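You operate a simulated robot arm through the tools that you are given. There is no shell and no other tool. Be economical: measure what you need, move in short steps, check, and stop when the job is done.

The job below is to be done with a simulated robot arm. You get a single attempt, and the scene is never put back.

TASK
Clamp the ochre block, press its silver leaf down and burnish it bright.
Fine: stop up to it, black knob at TIGHT; white pad first, then the polishing stone; both go back. Set down upright: polishing stone with green knob.

The check looks at the end state, three seconds after you hand in, the way a careful person would. Anything else that was tipped, shoved, dropped, spilled or broken makes it a failure.

THE ROBOT
A 6-joint arm with a two-finger parallel gripper, fixed in place. Base frame: the origin is at the foot of the arm, x ahead of it, y to its left, z up; the work surface is at about z = 0. Units: mm, rad, N and s.
With the tool pointing down near the work surface it reaches from about 140 to 580 mm from the base axis. Its first joint turns from -1.152 to 1.152 rad. Payload 2.1 kg.
The TCP is the grasp point between the finger pads, 30 mm short of the fingertips. In the tool frame z runs along the fingers and y along their closing line. The gripper opens to 94 mm. The fingers are 28 mm wide and 10 mm thick; the gripper's body (50 by 96 mm) begins 55 mm behind the TCP.
Orientation is told as [roll, pitch, yaw] about the base's x, y, z axes, in that order, counted from this pose: with the fingers straight down and closing along the base's y, the tool's x points along the base's -x, its y along +y and its z along -z.

THE INTERFACE
- The arm moves only by the tool jog_arm. Its argument "motion" is a list of rows, each a list of 3 entries, a list of its own where there are three numbers: the shift along the tool's x, y, z in units of 200 mm (1.0 is 200 mm), then the turn, a rotation vector about the tool's x, y, z in units of 90 degrees (1.0 is 90 degrees), then the opening in per cent of the stroke, from 0 (shut) to 100 (fully open). In form: [[[dx, dy, dz], [ax, ay, az], grip], ...]. A call has 1 to 12 rows; each row is the pose to reach, as a shift and turn from the pose commanded when the call began, along the tool's axes at that moment. A call with a number of a shift or a turn outside -1 to 1 is refused whole. A row lasts 0.2 s, in which the tool goes at most 50 mm and 0.15 rad; a call with a longer step from one row to the next is refused whole, and so is a gripper value outside its range. Where a pose cannot be reached the arm comes as near as it can. A force on the tool above 40 N (or 10 N above the force at the start of the call, whichever is more), or a blocked arm, ends the call early, and 0.2 s more pass. Each finger travels about 72 mm/s and halts on what it meets, pressing with about 40 N; the grip force reading is that of the motor and also rises with nothing between the fingers. The clock runs only during rows and for 0.2 s after the last one: add rows that repeat a pose to give the fingers time. The reply holds the time, the measured pose of the TCP, the force on the tool along the base axes, the opening and the grip force, in the units named above and with some noise, with the torque about the TCP (base axes, N m) and any sound that the robot's microphone picked up.
- Cameras (640 x 400 px; columns grow to the right, rows downward): "scene" is fixed at [50, -359.2, 504.2]; the picture's right is [0.85, -0.52, 0.00], its down [-0.19, -0.31, -0.93] and it looks along [0.48, 0.80, -0.36] (base axes); focal length 320 px, centre (320, 200). "wrist" rides on the gripper at [76, 14, -103] in the tool frame; the picture's right is [-0.18, 0.98, 0.00], its down [-0.75, -0.14, -0.64] and it looks along [-0.63, -0.12, 0.77] (tool axes); focal length 243 px, centre (320, 200).
- capture(camera): a new picture of that camera. No time passes.
- pixel_to_xyz(camera, pixels): for up to 12 pixels [column, row] of the newest picture of that camera ("zoom" is the newest enlarged one), the place [x, y, z] in the base frame of the surface seen there, good to about 3 mm. No time passes.
- inspect(camera, box): a new picture of the part [left, top, right, bottom] of that camera's present view, enlarged. No time passes.
- sign_off(): hands the job in; it is judged then, once.

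Keep the steps short. Do not move on a guess: measure, check each grasp and each placing, and mend mistakes. In all there are 80 turns and 46 pictures (those below and enlarged ones count). Leave the gripper open and the arm clear of the work at the hand-in unless told otherwise, and finish with a single line.

The tools are called after ">>>" as name(argument=value, ...) on one line, values as JSON. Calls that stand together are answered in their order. jog_arm: Moves the arm, as the interface text tells. Its arguments: {"type":"object","properties":{"motion":{"type":"array","items":{"type":"array"}}},"required":["motion"]} The other tools are called the same way: capture (camera) takes a picture; pixel_to_xyz (camera, pixels) gives the place of the surface under pixels of a picture; inspect (camera, box) takes an enlarged picture of a part of a camera's view; sign_off () hands the job in.

At the start:

```text
time: 0.0
tcp_pos: [304.2, 166.4, 361.8]
tool_rot: [0.004, -0.002, 0.0]
force: [-0.6, 0.1, 0.3]
moment: [-0.01, 0.01, -0.01]
grip_width: 94.0
finger_force: 0.0
```

scene: 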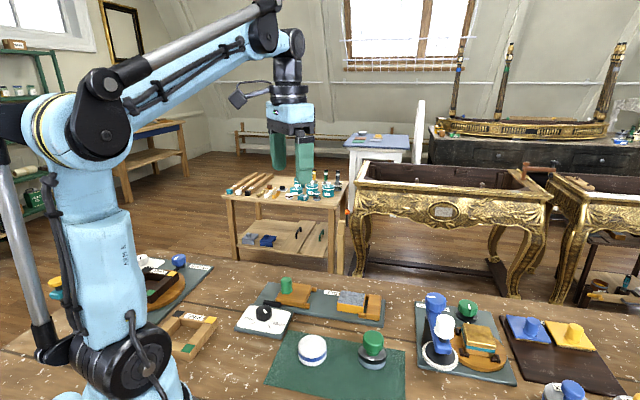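
wrist: 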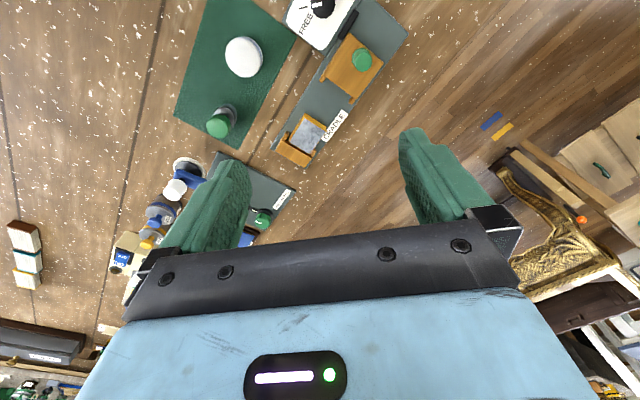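

I'll start with enlarged looks at the work area: the middle bench (cols 220-420) and the right part.

>>> inspect(camera="scene", box=[220, 260, 420, 400])

>>> inspect(camera="scene", box=[400, 270, 640, 400])

>>> inspect(camera="wrist", box=[160, 0, 420, 170])

>>> inspect(camera="scene", box=[20, 240, 240, 380])

```text
2.86 times, centred on (320, 330) of scene
```

zoom: 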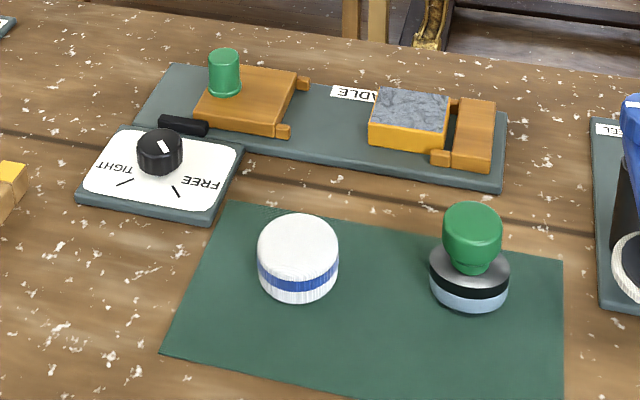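

```text
2.67 times, centred on (520, 335) of scene
```

zoom: 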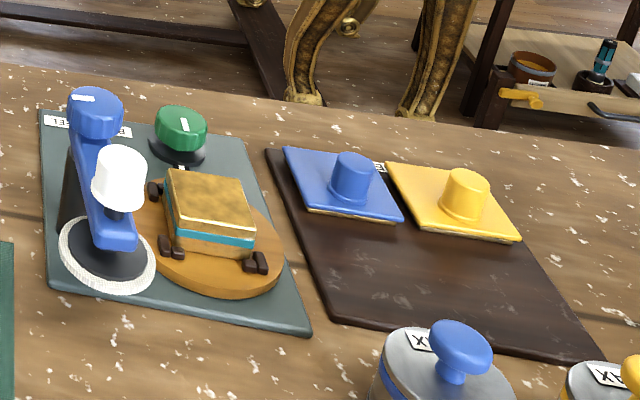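

```text
2.35 times, centred on (290, 85) of wrist
```

zoom: 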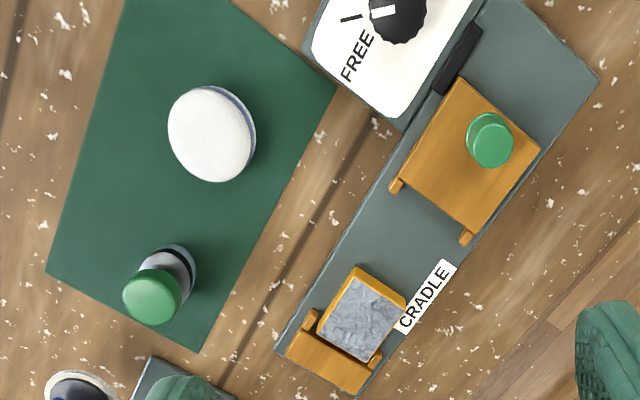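

```text
2.86 times, centred on (130, 310) of scene
```

zoom: 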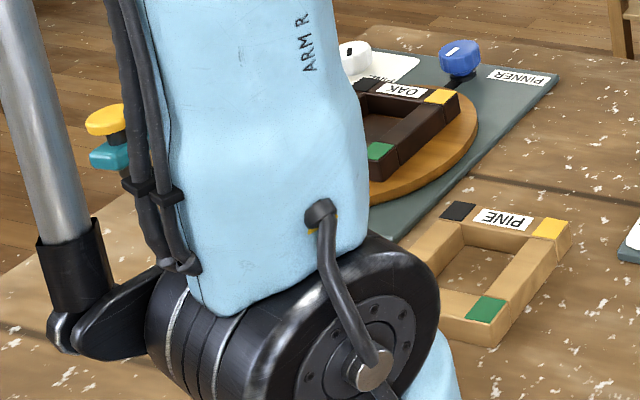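

The zooms show the cradle (sliding stop with green post, ochre block with grey-silver leaf, fixed end), the FREE/TIGHT knob, the white pad and the green-knobbed stone. Next I measure them.

>>> pixel_to_xyz(camera="scene", pixels=[[264, 309.5], [286.3, 279.5], [351.5, 301.3], [312.3, 344], [373.2, 337.7], [340.5, 292], [365, 294], [362, 312], [338, 305], [311.5, 285], [306, 304], [278, 294]])

>>> pixel_to_xyz(camera="wrist", pixels=[[361, 57], [352, 35], [383.5, 61.5], [354, 97], [326.5, 77.5], [310, 113], [331, 128.5], [315, 150], [293, 135], [289, 146], [313, 166], [243, 58]])

>>> inspect(camera="scene", box=[230, 265, 400, 371])

```text
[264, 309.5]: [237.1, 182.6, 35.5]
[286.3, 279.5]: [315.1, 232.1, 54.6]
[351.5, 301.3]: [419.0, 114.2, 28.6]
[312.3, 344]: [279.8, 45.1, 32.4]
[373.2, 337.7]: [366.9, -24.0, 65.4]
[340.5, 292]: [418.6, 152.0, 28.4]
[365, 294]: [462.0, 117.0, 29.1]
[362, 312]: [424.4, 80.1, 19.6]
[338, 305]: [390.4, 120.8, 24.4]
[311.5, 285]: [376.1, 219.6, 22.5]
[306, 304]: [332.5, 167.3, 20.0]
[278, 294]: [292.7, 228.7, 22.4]
```

```text
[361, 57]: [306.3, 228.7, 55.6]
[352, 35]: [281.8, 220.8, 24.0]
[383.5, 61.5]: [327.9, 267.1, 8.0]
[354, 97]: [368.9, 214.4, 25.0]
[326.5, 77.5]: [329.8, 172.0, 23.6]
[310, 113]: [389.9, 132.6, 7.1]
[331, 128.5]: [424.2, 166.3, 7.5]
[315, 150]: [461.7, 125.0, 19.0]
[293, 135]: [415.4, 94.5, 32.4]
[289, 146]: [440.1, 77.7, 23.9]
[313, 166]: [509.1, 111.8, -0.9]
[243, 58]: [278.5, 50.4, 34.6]
```

```text
3.76 times, centred on (315, 318) of scene
```

zoom: 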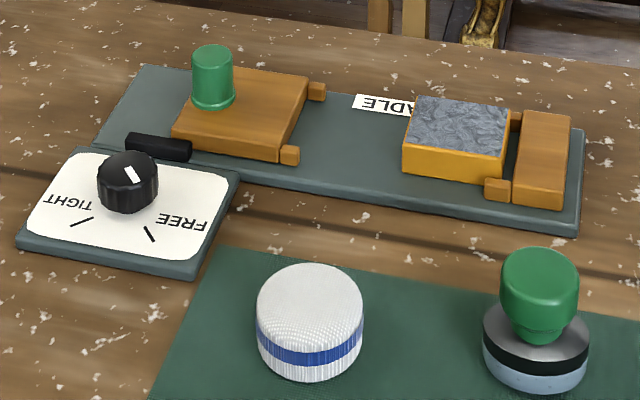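

Now I measure the same items precisely in this zoom: board edges, stop corners, block corners, knob ticks.

>>> pixel_to_xyz(camera="zoom", pixels=[[213, 52], [127, 165], [150, 234], [80, 221], [133, 182], [416, 98], [507, 112], [500, 154], [406, 144], [310, 88], [278, 150], [176, 135]])

>>> pixel_to_xyz(camera="zoom", pixels=[[145, 68], [578, 228], [225, 72], [310, 302], [540, 270], [484, 320], [585, 340], [318, 92], [290, 156], [525, 110], [495, 190], [240, 178]])

```text
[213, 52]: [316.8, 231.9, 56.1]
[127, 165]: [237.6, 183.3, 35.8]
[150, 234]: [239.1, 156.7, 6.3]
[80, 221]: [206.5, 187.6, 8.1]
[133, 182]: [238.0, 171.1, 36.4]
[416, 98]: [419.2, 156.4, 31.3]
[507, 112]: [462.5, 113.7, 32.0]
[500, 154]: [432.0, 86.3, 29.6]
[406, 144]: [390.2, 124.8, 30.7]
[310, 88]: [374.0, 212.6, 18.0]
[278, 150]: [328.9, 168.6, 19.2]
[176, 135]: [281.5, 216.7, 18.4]
```

```text
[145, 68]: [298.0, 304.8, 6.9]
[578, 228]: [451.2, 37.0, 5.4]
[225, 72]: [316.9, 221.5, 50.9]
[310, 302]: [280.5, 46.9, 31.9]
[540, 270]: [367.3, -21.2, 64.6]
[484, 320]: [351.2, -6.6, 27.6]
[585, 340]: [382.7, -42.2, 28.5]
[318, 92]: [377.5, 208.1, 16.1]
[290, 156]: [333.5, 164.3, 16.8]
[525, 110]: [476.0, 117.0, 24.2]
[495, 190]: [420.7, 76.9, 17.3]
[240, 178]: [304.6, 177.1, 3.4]
```

The cradle axis runs along about (0.71,-0.71). The stop's front face is about 73 mm short of the block. The green post stands near (316,228), top z 55. I'll go above it with the fingers closing along the cradle axis (yaw +45°) and look closer.

>>> jog_arm(motion=[[[-0.01, 0.05, 0.16], [0, 0, -0.083], 60], [[-0.02, 0.1, 0.33], [0, 0, -0.166], 60], [[-0.03, 0.15, 0.5], [0, 0, -0.25], 60], [[-0.04, 0.2, 0.66], [0, 0, -0.333], 60], [[-0.05, 0.25, 0.82], [0, 0, -0.416], 60], [[-0.055, 0.3, 0.98], [0, 0, -0.5], 60], [[-0.055, 0.3, 0.98], [0, 0, -0.5], 60]])

>>> capture(camera="wrist")

```text
time: 1.6
tcp_pos: [313.7, 227.0, 164.4]
tool_rot: [0.001, -0.003, 0.789]
force: [0.1, 0.1, -0.6]
moment: [-0.01, 0.03, 0.01]
grip_width: 56.4
finger_force: 0.1
```

```text
38 pictures are left
```

wrist: 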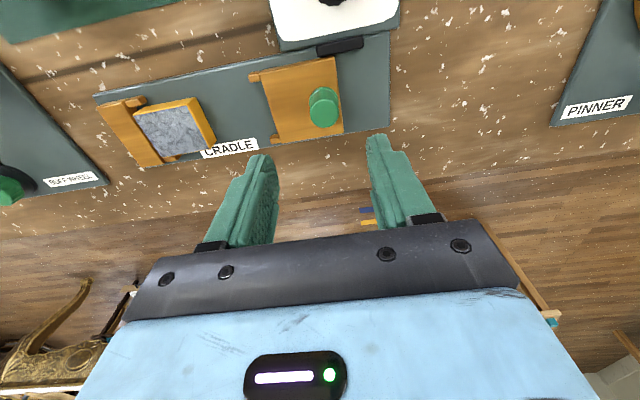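

The post appears at (323,105), nearly under the TCP. Measuring it plus block and stop edges here.

>>> pixel_to_xyz(camera="wrist", pixels=[[322, 98], [313, 105], [334, 103], [323, 115], [323, 124], [264, 83], [270, 140], [335, 58], [204, 100], [216, 146], [136, 115], [252, 77]])

>>> inspect(camera="wrist", box=[80, 0, 400, 200])

```text
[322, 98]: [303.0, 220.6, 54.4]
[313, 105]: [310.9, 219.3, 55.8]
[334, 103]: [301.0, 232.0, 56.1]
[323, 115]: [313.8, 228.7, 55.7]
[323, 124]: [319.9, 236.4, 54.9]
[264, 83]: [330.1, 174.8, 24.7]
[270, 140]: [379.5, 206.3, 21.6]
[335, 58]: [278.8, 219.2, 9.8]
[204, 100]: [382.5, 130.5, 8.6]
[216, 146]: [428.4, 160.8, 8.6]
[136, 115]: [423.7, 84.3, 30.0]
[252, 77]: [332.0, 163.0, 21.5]
```

```text
2.00 times, centred on (240, 100) of wrist
```

zoom: 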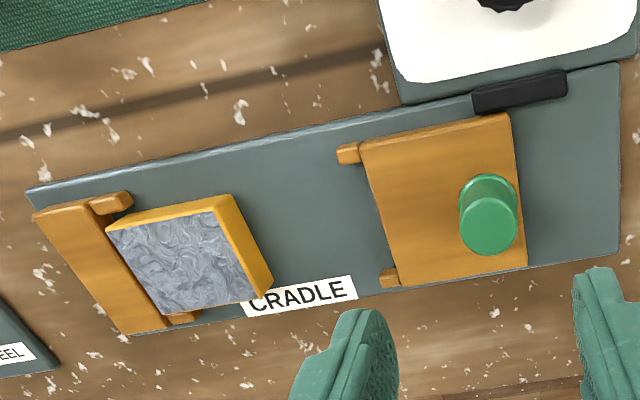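

The post centre is about (311,228), within 3 mm of the TCP. I descend to TCP z≈59 (fingertips z≈29, plate top z≈23) and close.

>>> jog_arm(motion=[[[0.0, 0.005, 0.18], [0, 0, 0], 60], [[0.0, 0.01, 0.36], [0, 0, 0], 60], [[0.0, 0.01, 0.46], [0, 0, 0], 60], [[0.0, 0.01, 0.525], [0, 0, 0], 60], [[0.0, 0.01, 0.525], [0, 0, 0], 40], [[0.0, 0.01, 0.525], [0, 0, 0], 20], [[0.0, 0.01, 0.525], [0, 0, 0], 15], [[0.0, 0.01, 0.525], [0, 0, 0], 15]])

```text
time: 3.4
tcp_pos: [315.4, 228.4, 59.5]
tool_rot: [-0.001, -0.002, 0.785]
force: [1.9, -0.1, -15.9]
moment: [0.21, 0.26, -0.02]
grip_width: 25.1
finger_force: 45.5
```

The grip holds 25.1 mm on the post. Now I slide the stop 60 mm along the cradle (tool -y), then check.

>>> jog_arm(motion=[[[0.0, -0.05, 0], [0, 0, 0], 15], [[0.0, -0.1, 0], [0, 0, 0], 15], [[0.0, -0.15, 0], [0, 0, 0], 15], [[0.0, -0.2, 0], [0, 0, 0], 15], [[0.0, -0.25, 0], [0, 0, 0], 15], [[0.0, -0.3, 0], [0, 0, 0], 15], [[0.0, -0.3, 0], [0, 0, 0], 15]])

>>> inspect(camera="scene", box=[230, 250, 400, 356])

```text
time: 5.0
tcp_pos: [356.5, 186.1, 58.5]
tool_rot: [-0.001, -0.002, 0.785]
force: [6.5, 5.6, -14.2]
moment: [0.22, 0.18, 0.02]
grip_width: 25.4
finger_force: 44.6
```

```text
3.76 times, centred on (315, 303) of scene
```

zoom: 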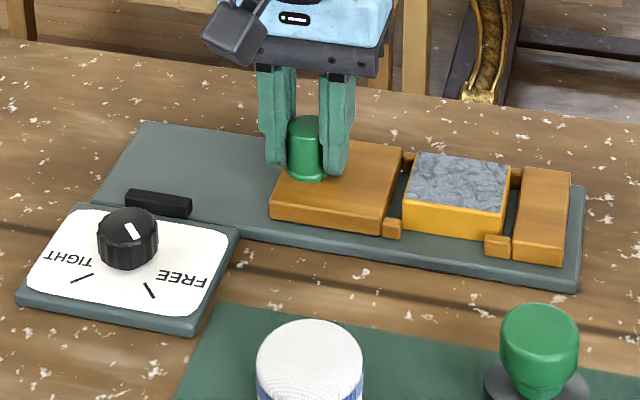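

The stop slid straight; a small gap remains before the block. I keep pushing in small steps until it meets resistance.

>>> jog_arm(motion=[[[0.0, -0.02, 0], [0, 0, 0], 15], [[0.0, -0.035, 0], [0, 0, 0], 15], [[0.0, -0.05, 0], [0, 0, 0], 15], [[0.0, -0.06, 0], [0, 0, 0], 15], [[0.0, -0.07, 0], [0, 0, 0], 15], [[0.0, -0.08, 0], [0, 0, 0], 15], [[0.0, -0.09, 0], [0, 0, 0], 15], [[0.0, -0.1, 0], [0, 0, 0], 15]])

>>> inspect(camera="scene", box=[280, 260, 400, 335])

```text
time: 5.7
tcp_pos: [363.5, 179.2, 58.7]
tool_rot: [0.0, -0.001, 0.787]
force: [2.8, -0.9, -8.6]
moment: [0.21, 0.71, 0.03]
grip_width: 25.1
finger_force: 45.1
stopped in row 3: the force on the tool passed its limit at 41 N (the readings are from after the stop); the commanded pose is now the measured one
```

```text
5.33 times, centred on (340, 298) of scene
```

zoom: 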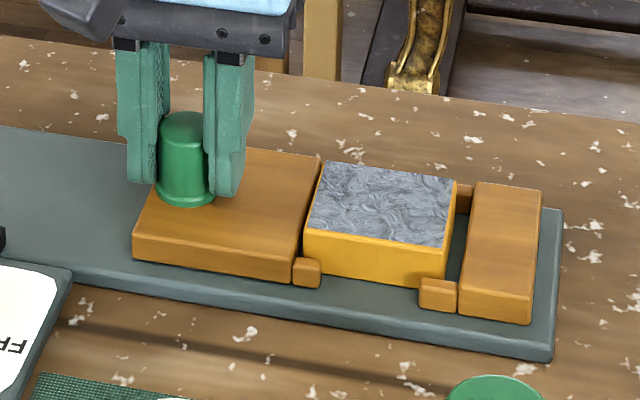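

The stop met the block (41 N). I see a dark slit between block and fixed end at zoom (460,230), so I push again, very slowly, to see whether the block still travels.

>>> jog_arm(motion=[[[0.0, -0.004, 0], [0, 0, 0], 15], [[0.0, -0.008, 0], [0, 0, 0], 15], [[0.0, -0.012, 0], [0, 0, 0], 15], [[0.0, -0.016, 0], [0, 0, 0], 15], [[0.0, -0.02, 0], [0, 0, 0], 15], [[0.0, -0.024, 0], [0, 0, 0], 15], [[0.0, -0.028, 0], [0, 0, 0], 15], [[0.0, -0.032, 0], [0, 0, 0], 15]])

>>> inspect(camera="scene", box=[320, 270, 400, 320])

>>> inspect(camera="wrist", box=[80, 60, 320, 210])

```text
time: 7.5
tcp_pos: [367.1, 174.6, 59.8]
tool_rot: [0.0, -0.002, 0.785]
force: [-6.8, -7.3, 12.0]
moment: [0.35, 0.38, 0.07]
grip_width: 25.1
finger_force: 45.0
```

```text
8.00 times, centred on (360, 295) of scene
```

zoom: 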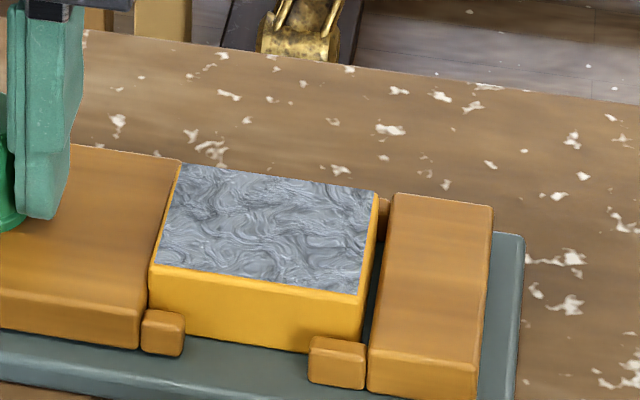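

```text
2.67 times, centred on (200, 135) of wrist
```

zoom: 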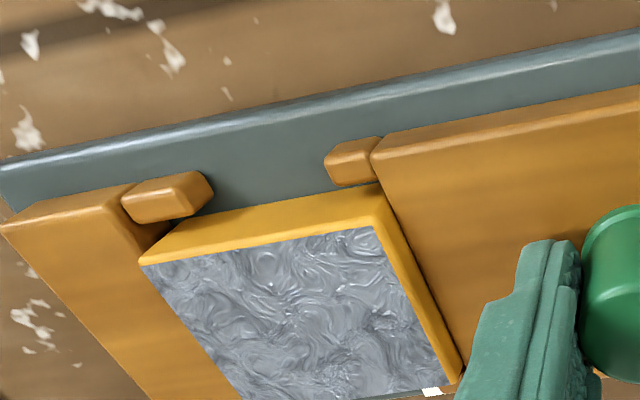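

The block is moving with the stop and there's still a slit. I continue slowly until it is firmly against the fixed end.

>>> jog_arm(motion=[[[0.0, -0.004, 0], [0, 0, 0], 15], [[0.0, -0.008, 0], [0, 0, 0], 15], [[0.0, -0.012, 0], [0, 0, 0], 15], [[0.0, -0.016, 0], [0, 0, 0], 15], [[0.0, -0.02, 0], [0, 0, 0], 15], [[0.0, -0.024, 0], [0, 0, 0], 15], [[0.0, -0.028, 0], [0, 0, 0], 15], [[0.0, -0.032, 0], [0, 0, 0], 15], [[0.0, -0.036, 0], [0, 0, 0], 15], [[0.0, -0.04, 0], [0, 0, 0], 15]])

>>> inspect(camera="scene", box=[320, 270, 400, 320])

```text
time: 9.5
tcp_pos: [370.2, 172.7, 59.5]
tool_rot: [0.01, -0.002, 0.792]
force: [-5.3, 4.5, -2.4]
moment: [-0.61, -0.53, -0.08]
grip_width: 25.3
finger_force: 45.3
stopped in row 9: the force on the tool passed its limit at 41 N (the readings are from after the stop); the commanded pose is now the measured one
```

```text
8.00 times, centred on (360, 295) of scene
```

zoom: 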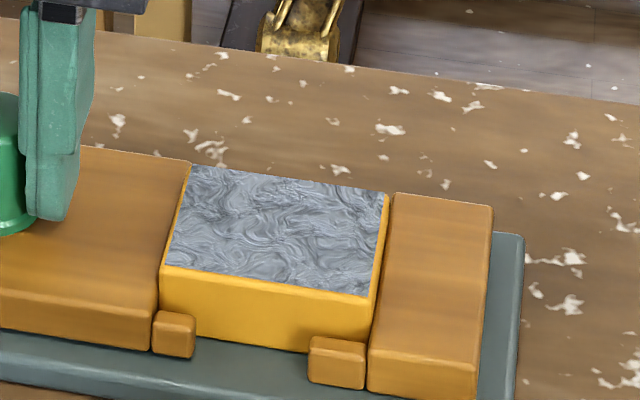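

The block is now snug between stop and fixed end. I open and rise, and take a wrist picture toward the knob.

>>> jog_arm(motion=[[[0, 0, 0], [0, 0, 0], 35], [[0, 0, 0], [0, 0, 0], 55], [[0, 0, 0], [0, 0, 0], 55], [[0, 0, -0.2], [0, 0, 0], 55], [[0, 0, -0.4], [0, 0, 0], 55], [[0, 0, -0.4], [0, 0, 0], 55]])

>>> capture(camera="wrist")

```text
time: 10.9
tcp_pos: [369.8, 173.7, 138.7]
tool_rot: [0.008, -0.003, 0.79]
force: [-0.8, 0.8, 0.4]
moment: [-0.01, 0.0, 0.02]
grip_width: 51.8
finger_force: 0.0
```

```text
31 pictures are left
```

wrist: 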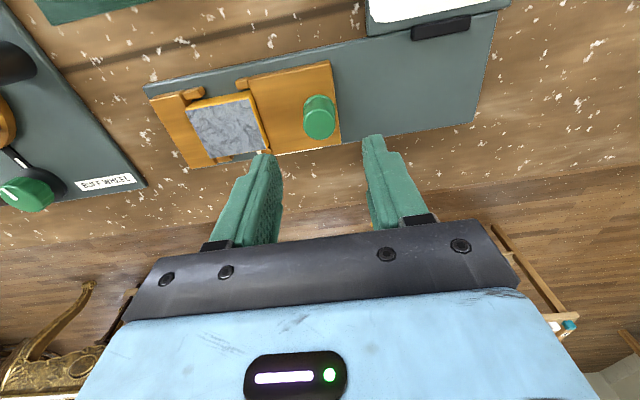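

Stop stays in place. Next I move over the black knob near (237,180), staying at z≈140, and look at it.

>>> jog_arm(motion=[[[0.11, 0.12, 0], [0, 0, 0], 60], [[0.22, 0.245, 0], [0, 0, 0], 60], [[0.335, 0.37, 0], [0, 0, 0], 60], [[0.447, 0.494, 0], [0, 0, 0], 60], [[0.447, 0.494, 0], [-0.005, 0, 0], 60]])

>>> inspect(camera="wrist", box=[200, 20, 440, 170])

>>> pixel_to_xyz(camera="zoom", pixels=[[320, 200], [280, 200], [360, 200], [320, 160], [320, 240], [250, 200], [390, 200], [320, 130], [320, 270]])

```text
time: 12.1
tcp_pos: [235.8, 178.8, 141.1]
tool_rot: [0.017, -0.002, 0.791]
force: [-0.1, -0.1, -0.4]
moment: [-0.01, -0.04, 0.0]
grip_width: 56.3
finger_force: 0.1
```

```text
2.67 times, centred on (320, 95) of wrist
```

zoom: 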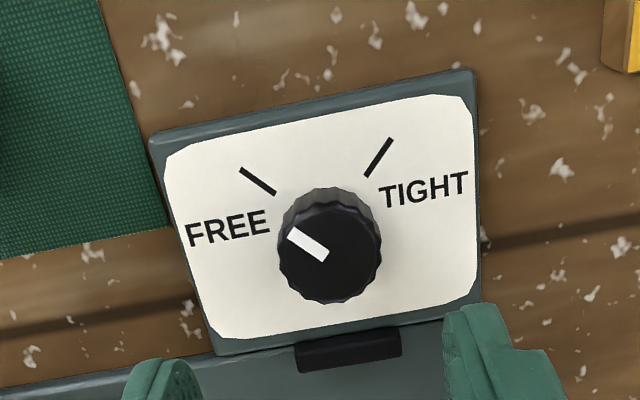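

```text
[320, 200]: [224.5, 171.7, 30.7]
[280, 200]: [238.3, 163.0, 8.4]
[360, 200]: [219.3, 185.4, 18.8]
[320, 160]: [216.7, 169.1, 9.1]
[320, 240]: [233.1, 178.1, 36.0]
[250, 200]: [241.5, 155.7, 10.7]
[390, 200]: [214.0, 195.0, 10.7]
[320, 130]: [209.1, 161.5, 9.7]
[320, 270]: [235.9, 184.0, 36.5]
```

Knob seen clearly: top disc centred at zoom (331,252), marker toward FREE, TIGHT tick to the right. Measuring the centre, disc rim and ticks.

>>> pixel_to_xyz(camera="zoom", pixels=[[331, 252], [286, 252], [376, 252], [331, 206], [331, 298], [292, 230], [322, 259], [242, 169], [274, 192], [391, 139], [367, 176], [348, 350]])

```text
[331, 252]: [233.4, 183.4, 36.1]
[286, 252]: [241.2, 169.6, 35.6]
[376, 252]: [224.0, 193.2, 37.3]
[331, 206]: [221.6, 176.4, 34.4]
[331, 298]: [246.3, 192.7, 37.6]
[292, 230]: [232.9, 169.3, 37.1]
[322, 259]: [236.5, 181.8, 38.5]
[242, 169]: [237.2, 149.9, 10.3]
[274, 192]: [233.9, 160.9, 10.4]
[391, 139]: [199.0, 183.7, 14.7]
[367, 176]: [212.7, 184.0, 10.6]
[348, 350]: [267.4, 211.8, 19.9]
```

Knob centre ≈ (233.5,183), top z 36. The marker is at about -90°, TIGHT at about 180°, so it needs a 90° clockwise turn (from above). I descend over it and close.

>>> jog_arm(motion=[[[-0.0075, 0.018, 0.1], [0.011, 0, 0], 60], [[-0.0075, 0.0165, 0.3], [0.011, 0, 0], 60], [[-0.0075, 0.0155, 0.42], [0.011, 0, 0], 60], [[-0.0075, 0.0155, 0.48], [0.011, 0, 0], 60], [[-0.0075, 0.0155, 0.48], [0.011, 0, 0], 45], [[-0.0075, 0.0155, 0.48], [0.011, 0, 0], 30], [[-0.0075, 0.0155, 0.48], [0.011, 0, 0], 25], [[-0.0075, 0.0155, 0.48], [0.011, 0, 0], 25]])

```text
time: 13.9
tcp_pos: [234.1, 182.5, 44.9]
tool_rot: [0.002, -0.002, 0.792]
force: [2.5, 2.2, -27.1]
moment: [-0.14, 0.16, 0.01]
grip_width: 32.4
finger_force: 45.3
```

The knob is held (32.4 mm). Now I turn 90° clockwise from above (tool z +1.0) in 11 even rows.

>>> jog_arm(motion=[[[0, 0, 0], [0, 0, 0.09], 25], [[0, 0, 0], [0, 0, 0.18], 25], [[0, 0, 0], [0, 0, 0.27], 25], [[0, 0, 0], [0, 0, 0.36], 25], [[0, 0, 0], [0, 0, 0.45], 25], [[0, 0, 0], [0, 0, 0.54], 25], [[0, 0, 0], [0, 0, 0.63], 25], [[0, 0, 0], [0, 0, 0.72], 25], [[0, 0, 0], [0, 0, 0.81], 25], [[0, 0, 0], [0, 0, 0.9], 25], [[0, 0, 0], [0, 0, 0.99], 25], [[0, 0, 0], [0, 0, 0.99], 25]])

>>> inspect(camera="scene", box=[220, 270, 316, 330])

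```text
time: 15.2
tcp_pos: [233.4, 184.1, 43.5]
tool_rot: [0.006, 0.001, 0.014]
force: [-2.8, 1.9, 5.0]
moment: [-0.33, -0.38, 0.01]
grip_width: 32.6
finger_force: 45.2
stopped in row 6: the force on the tool passed its limit at 42 N (the readings are from after the stop); the commanded pose is now the measured one
```

```text
6.67 times, centred on (268, 300) of scene
```

zoom: 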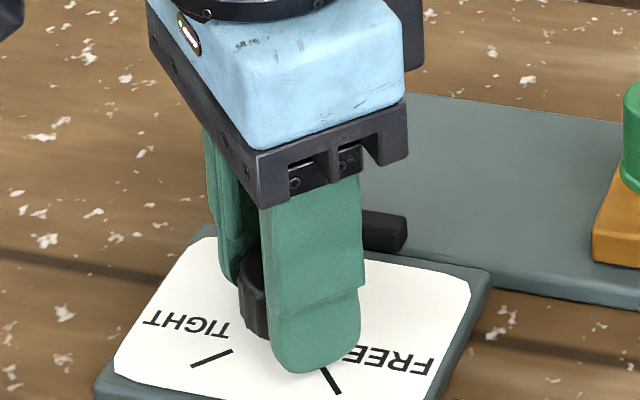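

It turned about 45° before a force stop (side load, not torque). The load is now reset; I continue the remaining 45°.

>>> jog_arm(motion=[[[0, 0, 0], [0, 0, 0.07], 25], [[0, 0, 0], [0, 0, 0.14], 25], [[0, 0, 0], [0, 0, 0.21], 25], [[0, 0, 0], [0, 0, 0.28], 25], [[0, 0, 0], [0, 0, 0.35], 25], [[0, 0, 0], [0, 0, 0.42], 25], [[0, 0, 0], [0, 0, 0.47], 25], [[0, 0, 0], [0, 0, 0.505], 25], [[0, 0, 0], [0, 0, 0.505], 25]])

```text
time: 16.7
tcp_pos: [234.4, 184.5, 44.9]
tool_rot: [0.007, 0.006, -0.652]
force: [2.0, 1.8, -9.9]
moment: [-0.55, 0.42, -0.01]
grip_width: 32.5
finger_force: 44.8
stopped in row 7: the force on the tool passed its limit at 43 N (the readings are from after the stop); the commanded pose is now the measured one
```

Yaw is -0.65; about 0.13 rad remains. Continuing gently.

>>> jog_arm(motion=[[[0, 0, 0], [0, 0, 0.03], 25], [[0, 0, 0], [0, 0, 0.06], 25], [[0, 0, 0], [0, 0, 0.085], 25], [[0, 0, 0], [0, 0, 0.085], 25]])

```text
time: 17.5
tcp_pos: [235.5, 186.0, 45.0]
tool_rot: [0.009, 0.007, -0.774]
force: [2.0, 1.8, -9.3]
moment: [-0.53, 0.52, 0.02]
grip_width: 32.5
finger_force: 45.3
stopped in row 3: the force on the tool passed its limit at 41 N (the readings are from after the stop); the commanded pose is now the measured one
```

Yaw reached -0.774. I open a little (to about 45 mm), rise, and check the pointer.

>>> jog_arm(motion=[[[0, 0, 0], [0, 0, 0], 47], [[0, 0, 0], [0, 0, 0], 47], [[0, 0, -0.1], [0, 0, 0], 47], [[0, 0, -0.3], [0, 0, 0], 50], [[0, 0, -0.5], [0.006, 0.004, 0], 60], [[0, 0, -0.5], [0.006, 0.004, 0], 60]])

>>> inspect(camera="wrist", box=[200, 20, 440, 170])

>>> inspect(camera="scene", box=[220, 260, 410, 380])

```text
time: 18.9
tcp_pos: [234.7, 185.3, 143.9]
tool_rot: [0.0, 0.013, -0.773]
force: [0.7, -0.2, 0.0]
moment: [0.0, 0.0, 0.03]
grip_width: 56.3
finger_force: 0.0
```

```text
2.67 times, centred on (320, 95) of wrist
```

zoom: 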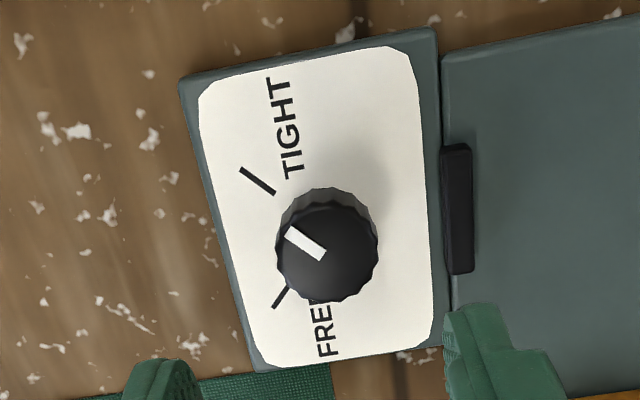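

```text
3.33 times, centred on (315, 320) of scene
```

zoom: 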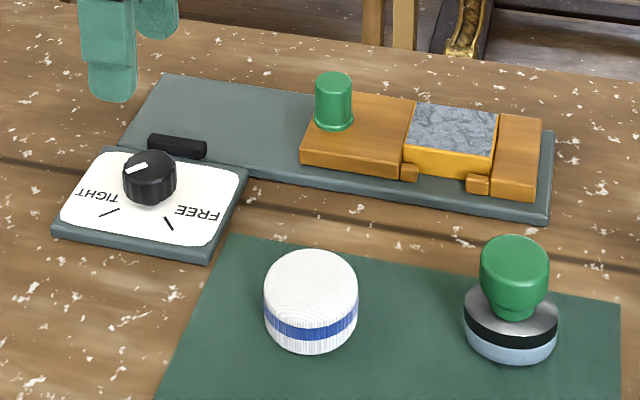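

The pointer now sits at TIGHT exactly as it sat at FREE before, and the block is held tight. Next I go over the white pad near (279.5,47), returning to yaw 0 and opening wide.

>>> jog_arm(motion=[[[-0.107, -0.057, 0], [0, -0.001, -0.082], 80], [[-0.214, -0.113, 0], [0, -0.002, -0.164], 90], [[-0.321, -0.17, 0], [0, -0.004, -0.246], 90], [[-0.429, -0.226, 0], [0, -0.005, -0.328], 90], [[-0.536, -0.283, 0], [0, -0.006, -0.41], 90], [[-0.643, -0.339, 0], [0, -0.008, -0.492], 90], [[-0.643, -0.339, 0], [0, -0.008, -0.492], 90]])

>>> capture(camera="wrist")

```text
time: 20.5
tcp_pos: [279.1, 46.2, 142.2]
tool_rot: [0.003, 0.0, -0.001]
force: [-0.5, -0.8, -0.2]
moment: [0.03, -0.02, 0.02]
grip_width: 84.6
finger_force: 0.0
```

```text
26 pictures are left
```

wrist: 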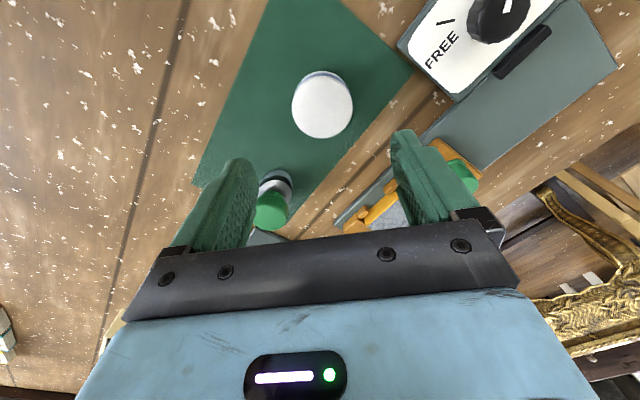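

The pad top's ellipse is centred at about (322,106). Measuring its rim.

>>> pixel_to_xyz(camera="wrist", pixels=[[322, 106], [294, 106], [350, 106], [322, 78], [322, 136], [300, 73], [340, 150], [270, 110]])

```text
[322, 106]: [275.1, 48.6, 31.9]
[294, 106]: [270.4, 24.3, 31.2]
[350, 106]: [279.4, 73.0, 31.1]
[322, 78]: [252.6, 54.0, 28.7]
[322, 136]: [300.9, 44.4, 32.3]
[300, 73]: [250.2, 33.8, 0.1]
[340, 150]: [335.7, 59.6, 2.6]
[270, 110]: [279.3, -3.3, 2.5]
```

Pad centre ≈ (277,48), top z≈32, diameter ≈50. I descend to TCP z≈41 (tips z≈11) and close.

>>> jog_arm(motion=[[[0.01, 0.01, 0.2], [0, 0, 0], 90], [[0.01, 0.01, 0.38], [0, 0, 0], 90], [[0.01, 0.01, 0.506], [0, 0, 0], 90], [[0.01, 0.01, 0.506], [0, 0, 0], 75], [[0.01, 0.01, 0.506], [0, 0, 0], 60], [[0.01, 0.01, 0.506], [0, 0, 0], 48], [[0.01, 0.01, 0.506], [0, 0, 0], 45], [[0.01, 0.01, 0.506], [0, 0, 0], 45]])

```text
time: 22.3
tcp_pos: [279.2, 48.5, 42.3]
tool_rot: [0.005, -0.002, -0.001]
force: [-0.4, 0.2, 0.4]
moment: [0.03, -0.02, 0.04]
grip_width: 51.4
finger_force: 40.3
```

Pad gripped at 51.4 mm; its home is TCP (279,48.5,42.3). Lifting it and checking the hold; I'll also measure the block's new place.

>>> jog_arm(motion=[[[0, 0, -0.1], [0, 0, 0], 45], [[0, 0, -0.3], [0, 0, 0], 45], [[0, 0, -0.5], [0, 0, 0], 45], [[0, 0, -0.5], [0, 0, 0], 45]])

>>> inspect(camera="scene", box=[240, 230, 420, 342])

```text
time: 23.3
tcp_pos: [277.8, 45.5, 141.5]
tool_rot: [0.003, -0.003, 0.0]
force: [0.5, -0.2, -0.8]
moment: [-0.02, 0.0, -0.03]
grip_width: 50.9
finger_force: 40.1
```

```text
3.56 times, centred on (330, 286) of scene
```

zoom: 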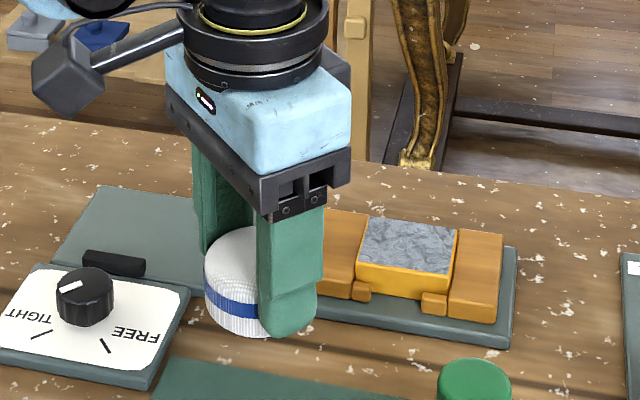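

Pad is held. Measuring block top corners at zoom (371,221), (455,231), (447,272), (360,262).

>>> pixel_to_xyz(camera="zoom", pixels=[[372, 222], [453, 231], [446, 271], [362, 262], [408, 246], [340, 250], [480, 250]])

```text
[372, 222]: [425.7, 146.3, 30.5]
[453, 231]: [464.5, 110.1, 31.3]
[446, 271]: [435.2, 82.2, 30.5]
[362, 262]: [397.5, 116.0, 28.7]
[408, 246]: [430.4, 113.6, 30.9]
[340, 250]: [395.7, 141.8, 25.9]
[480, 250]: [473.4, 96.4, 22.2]
```

Block top centre ≈ (431,114), z≈30.7. I carry the pad above it and come down to about 18 mm over it.

>>> jog_arm(motion=[[[-0.15, 0.066, 0], [0, 0, 0], 45], [[-0.3, 0.133, 0], [0, 0, 0], 45], [[-0.45, 0.2, 0], [0, 0, 0], 45], [[-0.6, 0.266, 0], [0, 0, 0], 45], [[-0.7625, 0.333, 0], [0, 0, 0], 45], [[-0.7625, 0.333, 0.12], [0, 0, 0], 45], [[-0.7625, 0.333, 0.25], [0, 0, 0], 45], [[-0.7625, 0.333, 0.25], [0, 0, 0], 45]])

>>> inspect(camera="scene", box=[280, 230, 440, 330])

```text
time: 25.1
tcp_pos: [430.1, 114.1, 90.6]
tool_rot: [0.005, -0.002, 0.001]
force: [0.8, 0.5, -1.2]
moment: [0.0, 0.0, 0.01]
grip_width: 51.5
finger_force: 40.2
```

```text
4.00 times, centred on (360, 280) of scene
```

zoom: 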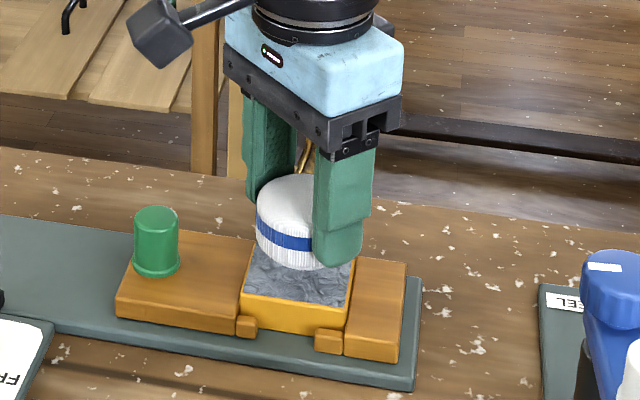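

Well centred. I lower in small steps until I feel contact and moderate pressure.

>>> jog_arm(motion=[[[0, 0, 0.04], [0, 0, 0], 45], [[0, 0, 0.07], [0, 0, 0], 45], [[0, 0, 0.08], [0, 0, 0], 45], [[0, 0, 0.085], [0, 0, 0], 45], [[0, 0, 0.09], [0, 0, 0], 45], [[0, 0, 0.095], [0, 0, 0], 45], [[0, 0, 0.1], [0, 0, 0], 45]])

```text
time: 26.7
tcp_pos: [429.6, 113.9, 71.5]
tool_rot: [0.004, 0.0, 0.0]
force: [0.0, -0.7, 11.3]
moment: [-0.1, -0.02, -0.01]
grip_width: 51.7
finger_force: 40.2
```

Contact, 11 N. A little further, then hold.

>>> jog_arm(motion=[[[0, 0, 0.003], [0, 0, 0], 45], [[0, 0, 0.005], [0, 0, 0], 45], [[0, 0, 0.005], [0, 0, 0], 45], [[0, 0, 0.005], [0, 0, 0], 45]])

```text
time: 27.4
tcp_pos: [430.0, 113.8, 72.6]
tool_rot: [0.003, 0.001, 0.0]
force: [-0.3, 0.1, 14.7]
moment: [-0.06, 0.04, 0.02]
grip_width: 51.7
finger_force: 39.7
stopped in row 3: the force on the tool passed its limit at 41 N (the readings are from after the stop); the commanded pose is now the measured one
```

Peak about 41 N at the centre. I also press near both ends of the leaf (±13 mm along the block), lifting between.

>>> jog_arm(motion=[[[0, 0, -0.03], [0, 0, 0], 45], [[-0.046, -0.046, -0.03], [0, 0, 0], 45], [[-0.046, -0.046, -0.005], [0, 0, 0], 45], [[-0.046, -0.046, 0.002], [0, 0, 0], 45], [[-0.046, -0.046, 0.005], [0, 0, 0], 45], [[-0.046, -0.046, 0.005], [0, 0, 0], 45], [[-0.046, -0.046, 0.005], [0, 0, 0], 45]])

```text
time: 28.7
tcp_pos: [439.5, 104.4, 73.0]
tool_rot: [0.001, 0.001, 0.0]
force: [-0.9, -0.4, 16.6]
moment: [-0.05, 0.05, 0.04]
grip_width: 51.3
finger_force: 39.9
stopped in row 6: the force on the tool passed its limit at 41 N (the readings are from after the stop); the commanded pose is now the measured one
```

>>> jog_arm(motion=[[[0, 0, -0.03], [0, 0, 0], 45], [[0.046, 0.046, -0.03], [0, 0, 0], 45], [[0.092, 0.092, -0.03], [0, 0, 0], 45], [[0.092, 0.092, -0.005], [0, 0, 0], 45], [[0.092, 0.092, 0.002], [0, 0, 0], 45], [[0.092, 0.092, 0.004], [0, 0, 0], 45], [[0.092, 0.092, 0.004], [0, 0, 0], 45], [[0.092, 0.092, 0.004], [0, 0, 0], 45]])

```text
time: 30.5
tcp_pos: [421.1, 123.4, 71.2]
tool_rot: [0.003, 0.0, 0.0]
force: [-1.9, 3.8, 40.0]
moment: [-0.03, -0.14, 0.06]
grip_width: 51.2
finger_force: 40.0
```

Both ends pressed (40 N held at the last one). I lift clear and back toward the mat side to see the leaf.

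>>> jog_arm(motion=[[[0, 0, -0.05], [0, 0, 0], 45], [[0, 0, -0.2], [0, 0, 0], 45], [[0.1, -0.05, -0.35], [0, 0, 0], 45], [[0.3, -0.15, -0.35], [0, 0, 0], 45], [[0.5, -0.26, -0.35], [0, 0, 0], 45], [[0.709, -0.374, -0.35], [0, 0, 0], 45], [[0.709, -0.374, -0.35], [0, 0, 0], 45]])

>>> inspect(camera="scene", box=[280, 250, 440, 350])

```text
time: 32.1
tcp_pos: [279.5, 50.1, 140.3]
tool_rot: [0.001, -0.001, 0.0]
force: [0.2, -0.1, 0.1]
moment: [-0.01, 0.01, 0.06]
grip_width: 52.0
finger_force: 40.1
```

```text
4.00 times, centred on (360, 300) of scene
```

zoom: 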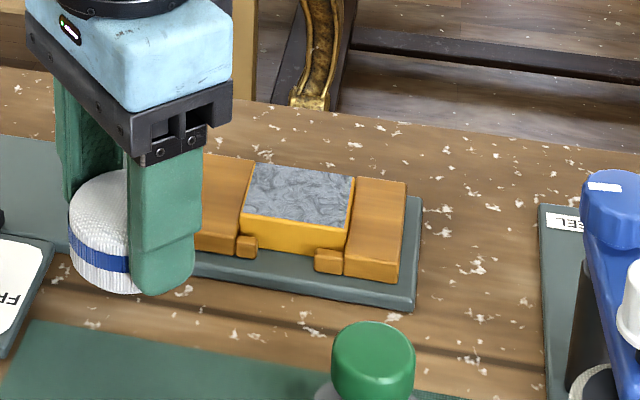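

Zooming hard on the leaf to see whether the wrinkles are gone.

>>> inspect(camera="scene", box=[320, 270, 400, 320])

```text
8.00 times, centred on (360, 295) of scene
```

zoom: 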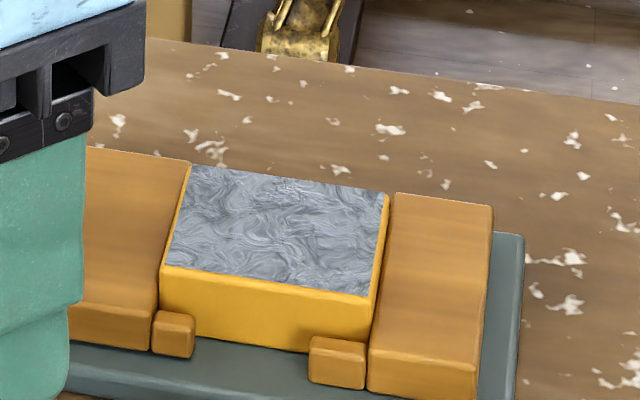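

The leaf looks somewhat flatter and lighter than before, but some wrinkling still shows. The corners may have been missed, so I press again at four offset spots (±14 along, ±6 across), holding longer at moderate force.

>>> jog_arm(motion=[[[-0.14, 0.08, 0], [0, 0, 0], 45], [[-0.28, 0.16, 0], [0, 0, 0], 45], [[-0.43, 0.24, 0], [0, 0, 0], 45], [[-0.58, 0.32, 0], [0, 0, 0], 45], [[-0.727, 0.399, 0], [0, 0, 0], 45], [[-0.727, 0.399, 0.2], [0, 0, 0], 45], [[-0.727, 0.399, 0.31], [0, 0, 0], 45], [[-0.727, 0.399, 0.335], [0, 0, 0], 45], [[-0.727, 0.399, 0.342], [0, 0, 0], 45], [[-0.727, 0.399, 0.345], [0, 0, 0], 45], [[-0.727, 0.399, 0.346], [0, 0, 0], 45], [[-0.727, 0.399, 0.346], [0, 0, 0], 45]])

```text
time: 34.7
tcp_pos: [423.4, 127.2, 71.5]
tool_rot: [0.002, -0.001, -0.001]
force: [0.4, -1.5, 7.6]
moment: [-0.06, -0.08, 0.02]
grip_width: 51.4
finger_force: 40.3
```

7.6 N here. I press a bit more and hold, then do the same at the second spot.

>>> jog_arm(motion=[[[0, 0, 0.0025], [0, 0, 0], 45], [[0, 0, 0.0025], [0, 0, 0], 45], [[0, 0, 0.0025], [0, 0, 0], 45], [[0, 0, 0.0025], [0, 0, 0], 45], [[0, 0, -0.02], [0, 0, 0], 45], [[0.043, -0.043, -0.02], [0, 0, 0], 45], [[0.043, -0.043, -0.002], [0, 0, 0], 45], [[0.043, -0.043, 0.002], [0, 0, 0], 45], [[0.043, -0.043, 0.0025], [0, 0, 0], 45], [[0.043, -0.043, 0.0025], [0, 0, 0], 45], [[0.043, -0.043, 0.0025], [0, 0, 0], 45], [[0.043, -0.043, 0.0025], [0, 0, 0], 45]])

>>> jog_arm(motion=[[[0, 0, -0.023], [0, 0, 0], 45], [[-0.05, -0.05, -0.023], [0, 0, 0], 45], [[-0.099, -0.099, -0.023], [0, 0, 0], 45], [[-0.099, -0.099, -0.004], [0, 0, 0], 45], [[-0.099, -0.099, 0], [0, 0, 0], 45], [[-0.099, -0.099, 0], [0, 0, 0], 45], [[-0.099, -0.099, 0], [0, 0, 0], 45], [[-0.099, -0.099, 0], [0, 0, 0], 45]])

```text
time: 37.3
tcp_pos: [415.0, 121.2, 71.6]
tool_rot: [0.001, 0.0, -0.001]
force: [-1.0, -1.6, 34.7]
moment: [-0.08, -0.11, 0.0]
grip_width: 51.4
finger_force: 40.1
```

```text
time: 39.1
tcp_pos: [435.4, 99.5, 72.5]
tool_rot: [0.002, 0.0, 0.0]
force: [0.4, -1.2, 13.1]
moment: [-0.04, 0.07, 0.01]
grip_width: 51.2
finger_force: 40.1
```

Now a bit more pressure here (13 N now), then the fourth spot.

>>> jog_arm(motion=[[[0, 0, 0.0015], [0, 0, 0], 45], [[0, 0, 0.0015], [0, 0, 0], 45], [[0, 0, 0.0015], [0, 0, 0], 45], [[0, 0, -0.02], [0, 0, 0], 45], [[-0.043, 0.043, -0.02], [0, 0, 0], 45], [[-0.043, 0.043, -0.003], [0, 0, 0], 45], [[-0.043, 0.043, 0.001], [0, 0, 0], 45], [[-0.043, 0.043, 0.0015], [0, 0, 0], 45], [[-0.043, 0.043, 0.0015], [0, 0, 0], 45], [[-0.043, 0.043, 0.0015], [0, 0, 0], 45]])

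>>> jog_arm(motion=[[[0, 0, -0.02], [0, 0, 0], 45], [[0.071, 0.028, -0.02], [0, 0, 0], 45], [[0.071, 0.028, -0.003], [0, 0, 0], 45], [[0.071, 0.028, 0.0], [0, 0, 0], 45], [[0.071, 0.028, 0.001], [0, 0, 0], 45], [[0.071, 0.028, 0.001], [0, 0, 0], 45], [[0.071, 0.028, 0.001], [0, 0, 0], 45]])

>>> jog_arm(motion=[[[0, 0, -0.1], [0, 0, 0], 45], [[0, 0, -0.3], [0, 0, 0], 45], [[0.15, -0.066, -0.34], [0, 0, 0], 45], [[0.3, -0.133, -0.34], [0, 0, 0], 45], [[0.45, -0.2, -0.34], [0, 0, 0], 45], [[0.6, -0.266, -0.34], [0, 0, 0], 45], [[0.755, -0.33, -0.34], [0, 0, 0], 45], [[0.755, -0.33, -0.34], [0, 0, 0], 45]])

>>> inspect(camera="scene", box=[320, 270, 400, 320])

```text
time: 41.3
tcp_pos: [444.0, 108.3, 71.3]
tool_rot: [0.001, 0.001, -0.001]
force: [0.5, -0.7, 21.7]
moment: [-0.01, 0.06, 0.02]
grip_width: 51.3
finger_force: 39.6
```

```text
time: 43.0
tcp_pos: [429.5, 113.0, 71.4]
tool_rot: [0.001, 0.002, 0.0]
force: [0.4, 1.0, 13.9]
moment: [-0.03, 0.0, -0.05]
grip_width: 51.4
finger_force: 40.1
stopped in row 7: the force on the tool passed its limit at 40 N (the readings are from after the stop); the commanded pose is now the measured one
```

```text
time: 44.8
tcp_pos: [276.9, 46.3, 138.2]
tool_rot: [0.001, 0.0, 0.0]
force: [0.4, 0.7, -0.2]
moment: [-0.03, 0.0, 0.04]
grip_width: 51.4
finger_force: 39.6
```

```text
8.00 times, centred on (360, 295) of scene
```

zoom: 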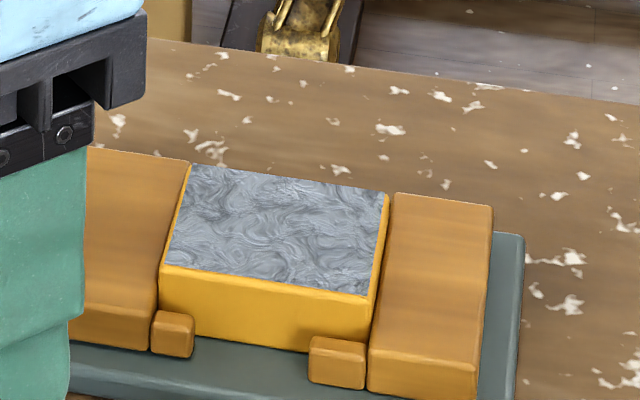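

Forces were good at all spots (20–40 N). To judge the leaf properly I hover the pad to the side (about (450,60)) and view the leaf with the wrist camera.

>>> jog_arm(motion=[[[-0.17, 0, 0], [0, 0, 0], 45], [[-0.34, 0, 0], [0, 0, 0], 45], [[-0.51, 0, 0], [0, 0, 0], 45], [[-0.68, 0, 0], [0, 0, 0], 45], [[-0.85, 0.05, 0], [0, 0, 0], 45], [[-0.85, 0.05, 0], [0, 0, 0], 45]])

>>> capture(camera="wrist")

```text
time: 46.2
tcp_pos: [448.6, 59.0, 138.6]
tool_rot: [0.002, 0.0, -0.001]
force: [0.2, -0.6, 0.4]
moment: [0.0, 0.0, -0.01]
grip_width: 51.4
finger_force: 40.3
```

```text
20 pictures are left
```

wrist: 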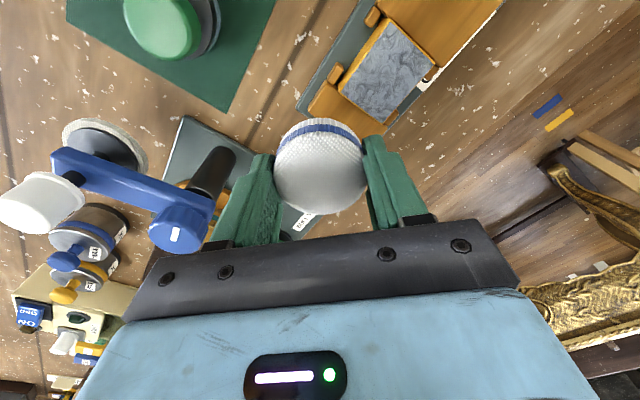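

>>> inspect(camera="wrist", box=[320, 5, 448, 125])

```text
3.33 times, centred on (384, 65) of wrist
```

zoom: 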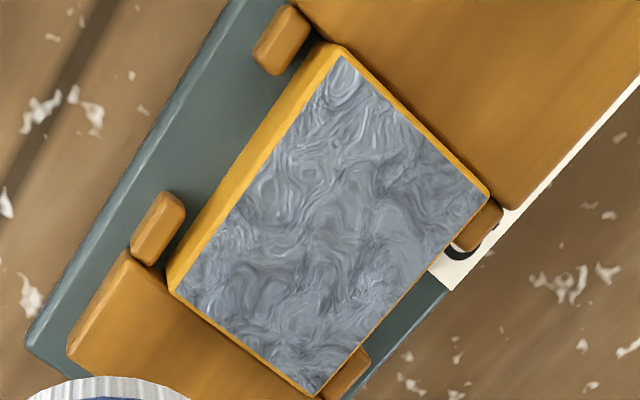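

Cell by cell the leaf is smoother in the middle, still crinkled toward edges and corners. So dabbing works; I dab over a denser grid (±20 along, ±11 across), starting with two spots.

>>> jog_arm(motion=[[[0.1, 0.15, 0.1], [0, 0, 0], 45], [[0.2046, 0.3118, 0.2], [0, 0, 0], 45], [[0.2046, 0.3118, 0.32], [0, 0, 0], 45], [[0.2046, 0.3118, 0.338], [0, 0, 0], 45], [[0.2046, 0.3118, 0.342], [0, 0, 0], 45], [[0.2046, 0.3118, 0.342], [0, 0, 0], 45], [[0.2046, 0.3118, 0.342], [0, 0, 0], 45]])

```text
time: 47.8
tcp_pos: [408.1, 120.7, 70.5]
tool_rot: [0.002, 0.0, 0.001]
force: [-1.5, 0.9, 11.4]
moment: [-0.05, -0.07, 0.02]
grip_width: 51.3
finger_force: 40.3
```

11 N here. I press slightly more, then dab the middle and far spots of this side.

>>> jog_arm(motion=[[[0, 0, 0.002], [0, 0, 0], 45], [[0, 0, 0.002], [0, 0, 0], 45], [[0, 0, 0.002], [0, 0, 0], 45], [[-0.0707, -0.0707, -0.015], [0, 0, 0], 45], [[-0.0707, -0.0707, 0.0], [0, 0, 0], 45], [[-0.0707, -0.0707, 0.001], [0, 0, 0], 45], [[-0.0707, -0.0707, 0.001], [0, 0, 0], 45], [[-0.0707, -0.0707, 0.001], [0, 0, 0], 45]])

>>> jog_arm(motion=[[[-0.0707, -0.0707, -0.017], [0, 0, 0], 45], [[-0.0707, -0.0707, -0.002], [0, 0, 0], 45], [[-0.0707, -0.0707, 0], [0, 0, 0], 45], [[-0.0707, -0.0707, 0], [0, 0, 0], 45], [[-0.0707, -0.0707, 0], [0, 0, 0], 45], [[-0.0707, -0.0707, 0], [0, 0, 0], 45]])

```text
time: 49.6
tcp_pos: [421.9, 106.3, 70.3]
tool_rot: [0.001, 0.0, -0.003]
force: [-1.5, -2.0, 11.3]
moment: [-0.07, 0.07, 0.0]
grip_width: 51.6
finger_force: 39.1
```

```text
time: 51.0
tcp_pos: [437.4, 91.1, 70.2]
tool_rot: [0.002, -0.001, 0.0]
force: [0.5, -0.9, 14.9]
moment: [0.1, 0.04, -0.02]
grip_width: 51.1
finger_force: 39.8
stopped in row 6: the force on the tool passed its limit at 41 N (the readings are from after the stop); the commanded pose is now the measured one
```

Near side done (peaks up to 41 N). Now the other side, three spots.

>>> jog_arm(motion=[[[-0.078, 0.078, -0.017], [0, 0, 0], 45], [[-0.078, 0.078, -0.001], [0, 0, 0], 45], [[-0.078, 0.078, 0.001], [0, 0, 0], 45], [[-0.078, 0.078, 0.001], [0, 0, 0], 45], [[-0.078, 0.078, 0.001], [0, 0, 0], 45]])

>>> jog_arm(motion=[[[0.0707, 0.0707, -0.017], [0, 0, 0], 45], [[0.0707, 0.0707, -0.002], [0, 0, 0], 45], [[0.0707, 0.0707, 0], [0, 0, 0], 45], [[0.0707, 0.0707, 0], [0, 0, 0], 45], [[0.0707, 0.0707, 0], [0, 0, 0], 45]])

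>>> jog_arm(motion=[[[0.0707, 0.0707, -0.017], [0, 0, 0], 45], [[0.0707, 0.0707, -0.002], [0, 0, 0], 45], [[0.0707, 0.0707, 0], [0, 0, 0], 45], [[0.0707, 0.0707, 0], [0, 0, 0], 45], [[0.0707, 0.0707, 0], [0, 0, 0], 45]])

```text
time: 52.2
tcp_pos: [452.2, 108.4, 70.5]
tool_rot: [0.001, 0.0, 0.0]
force: [2.3, 2.9, 39.4]
moment: [0.12, 0.23, -0.02]
grip_width: 51.0
finger_force: 39.7
```

```text
time: 53.4
tcp_pos: [438.2, 122.5, 70.4]
tool_rot: [0.001, 0.001, 0.002]
force: [-0.4, -2.0, 28.8]
moment: [-0.19, 0.02, -0.01]
grip_width: 51.4
finger_force: 40.2
```

```text
time: 54.6
tcp_pos: [423.7, 136.6, 69.8]
tool_rot: [0.003, 0.0, 0.0]
force: [-2.2, 4.3, 18.2]
moment: [-0.05, -0.03, 0.02]
grip_width: 51.2
finger_force: 39.5
```

All six dabs firm. Lifting and looking at the leaf again from the same viewpoint.

>>> jog_arm(motion=[[[0, 0, -0.1], [0, 0, 0], 45], [[0, 0, -0.3], [0, 0, 0], 45], [[-0.04, -0.13, -0.345], [0, 0, 0], 45], [[-0.08, -0.26, -0.345], [0, 0, 0], 45], [[-0.127, -0.39, -0.345], [0, 0, 0], 45], [[-0.127, -0.39, -0.345], [0, 0, 0], 45]])

>>> inspect(camera="wrist", box=[320, 5, 448, 125])

```text
time: 56.0
tcp_pos: [448.6, 56.7, 139.2]
tool_rot: [0.002, 0.0, 0.001]
force: [0.6, -0.7, 0.2]
moment: [-0.02, 0.0, 0.01]
grip_width: 50.8
finger_force: 40.1
```

```text
3.33 times, centred on (384, 65) of wrist
```

zoom: 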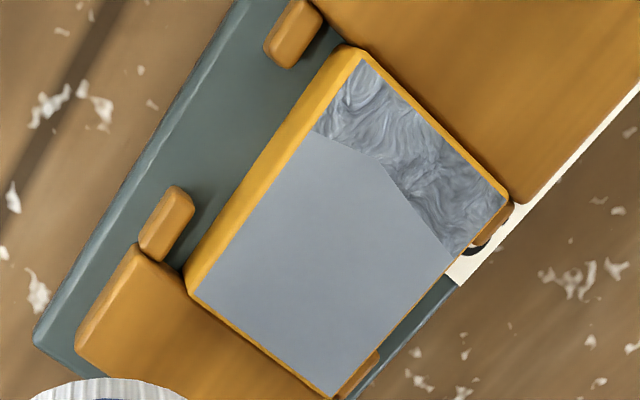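

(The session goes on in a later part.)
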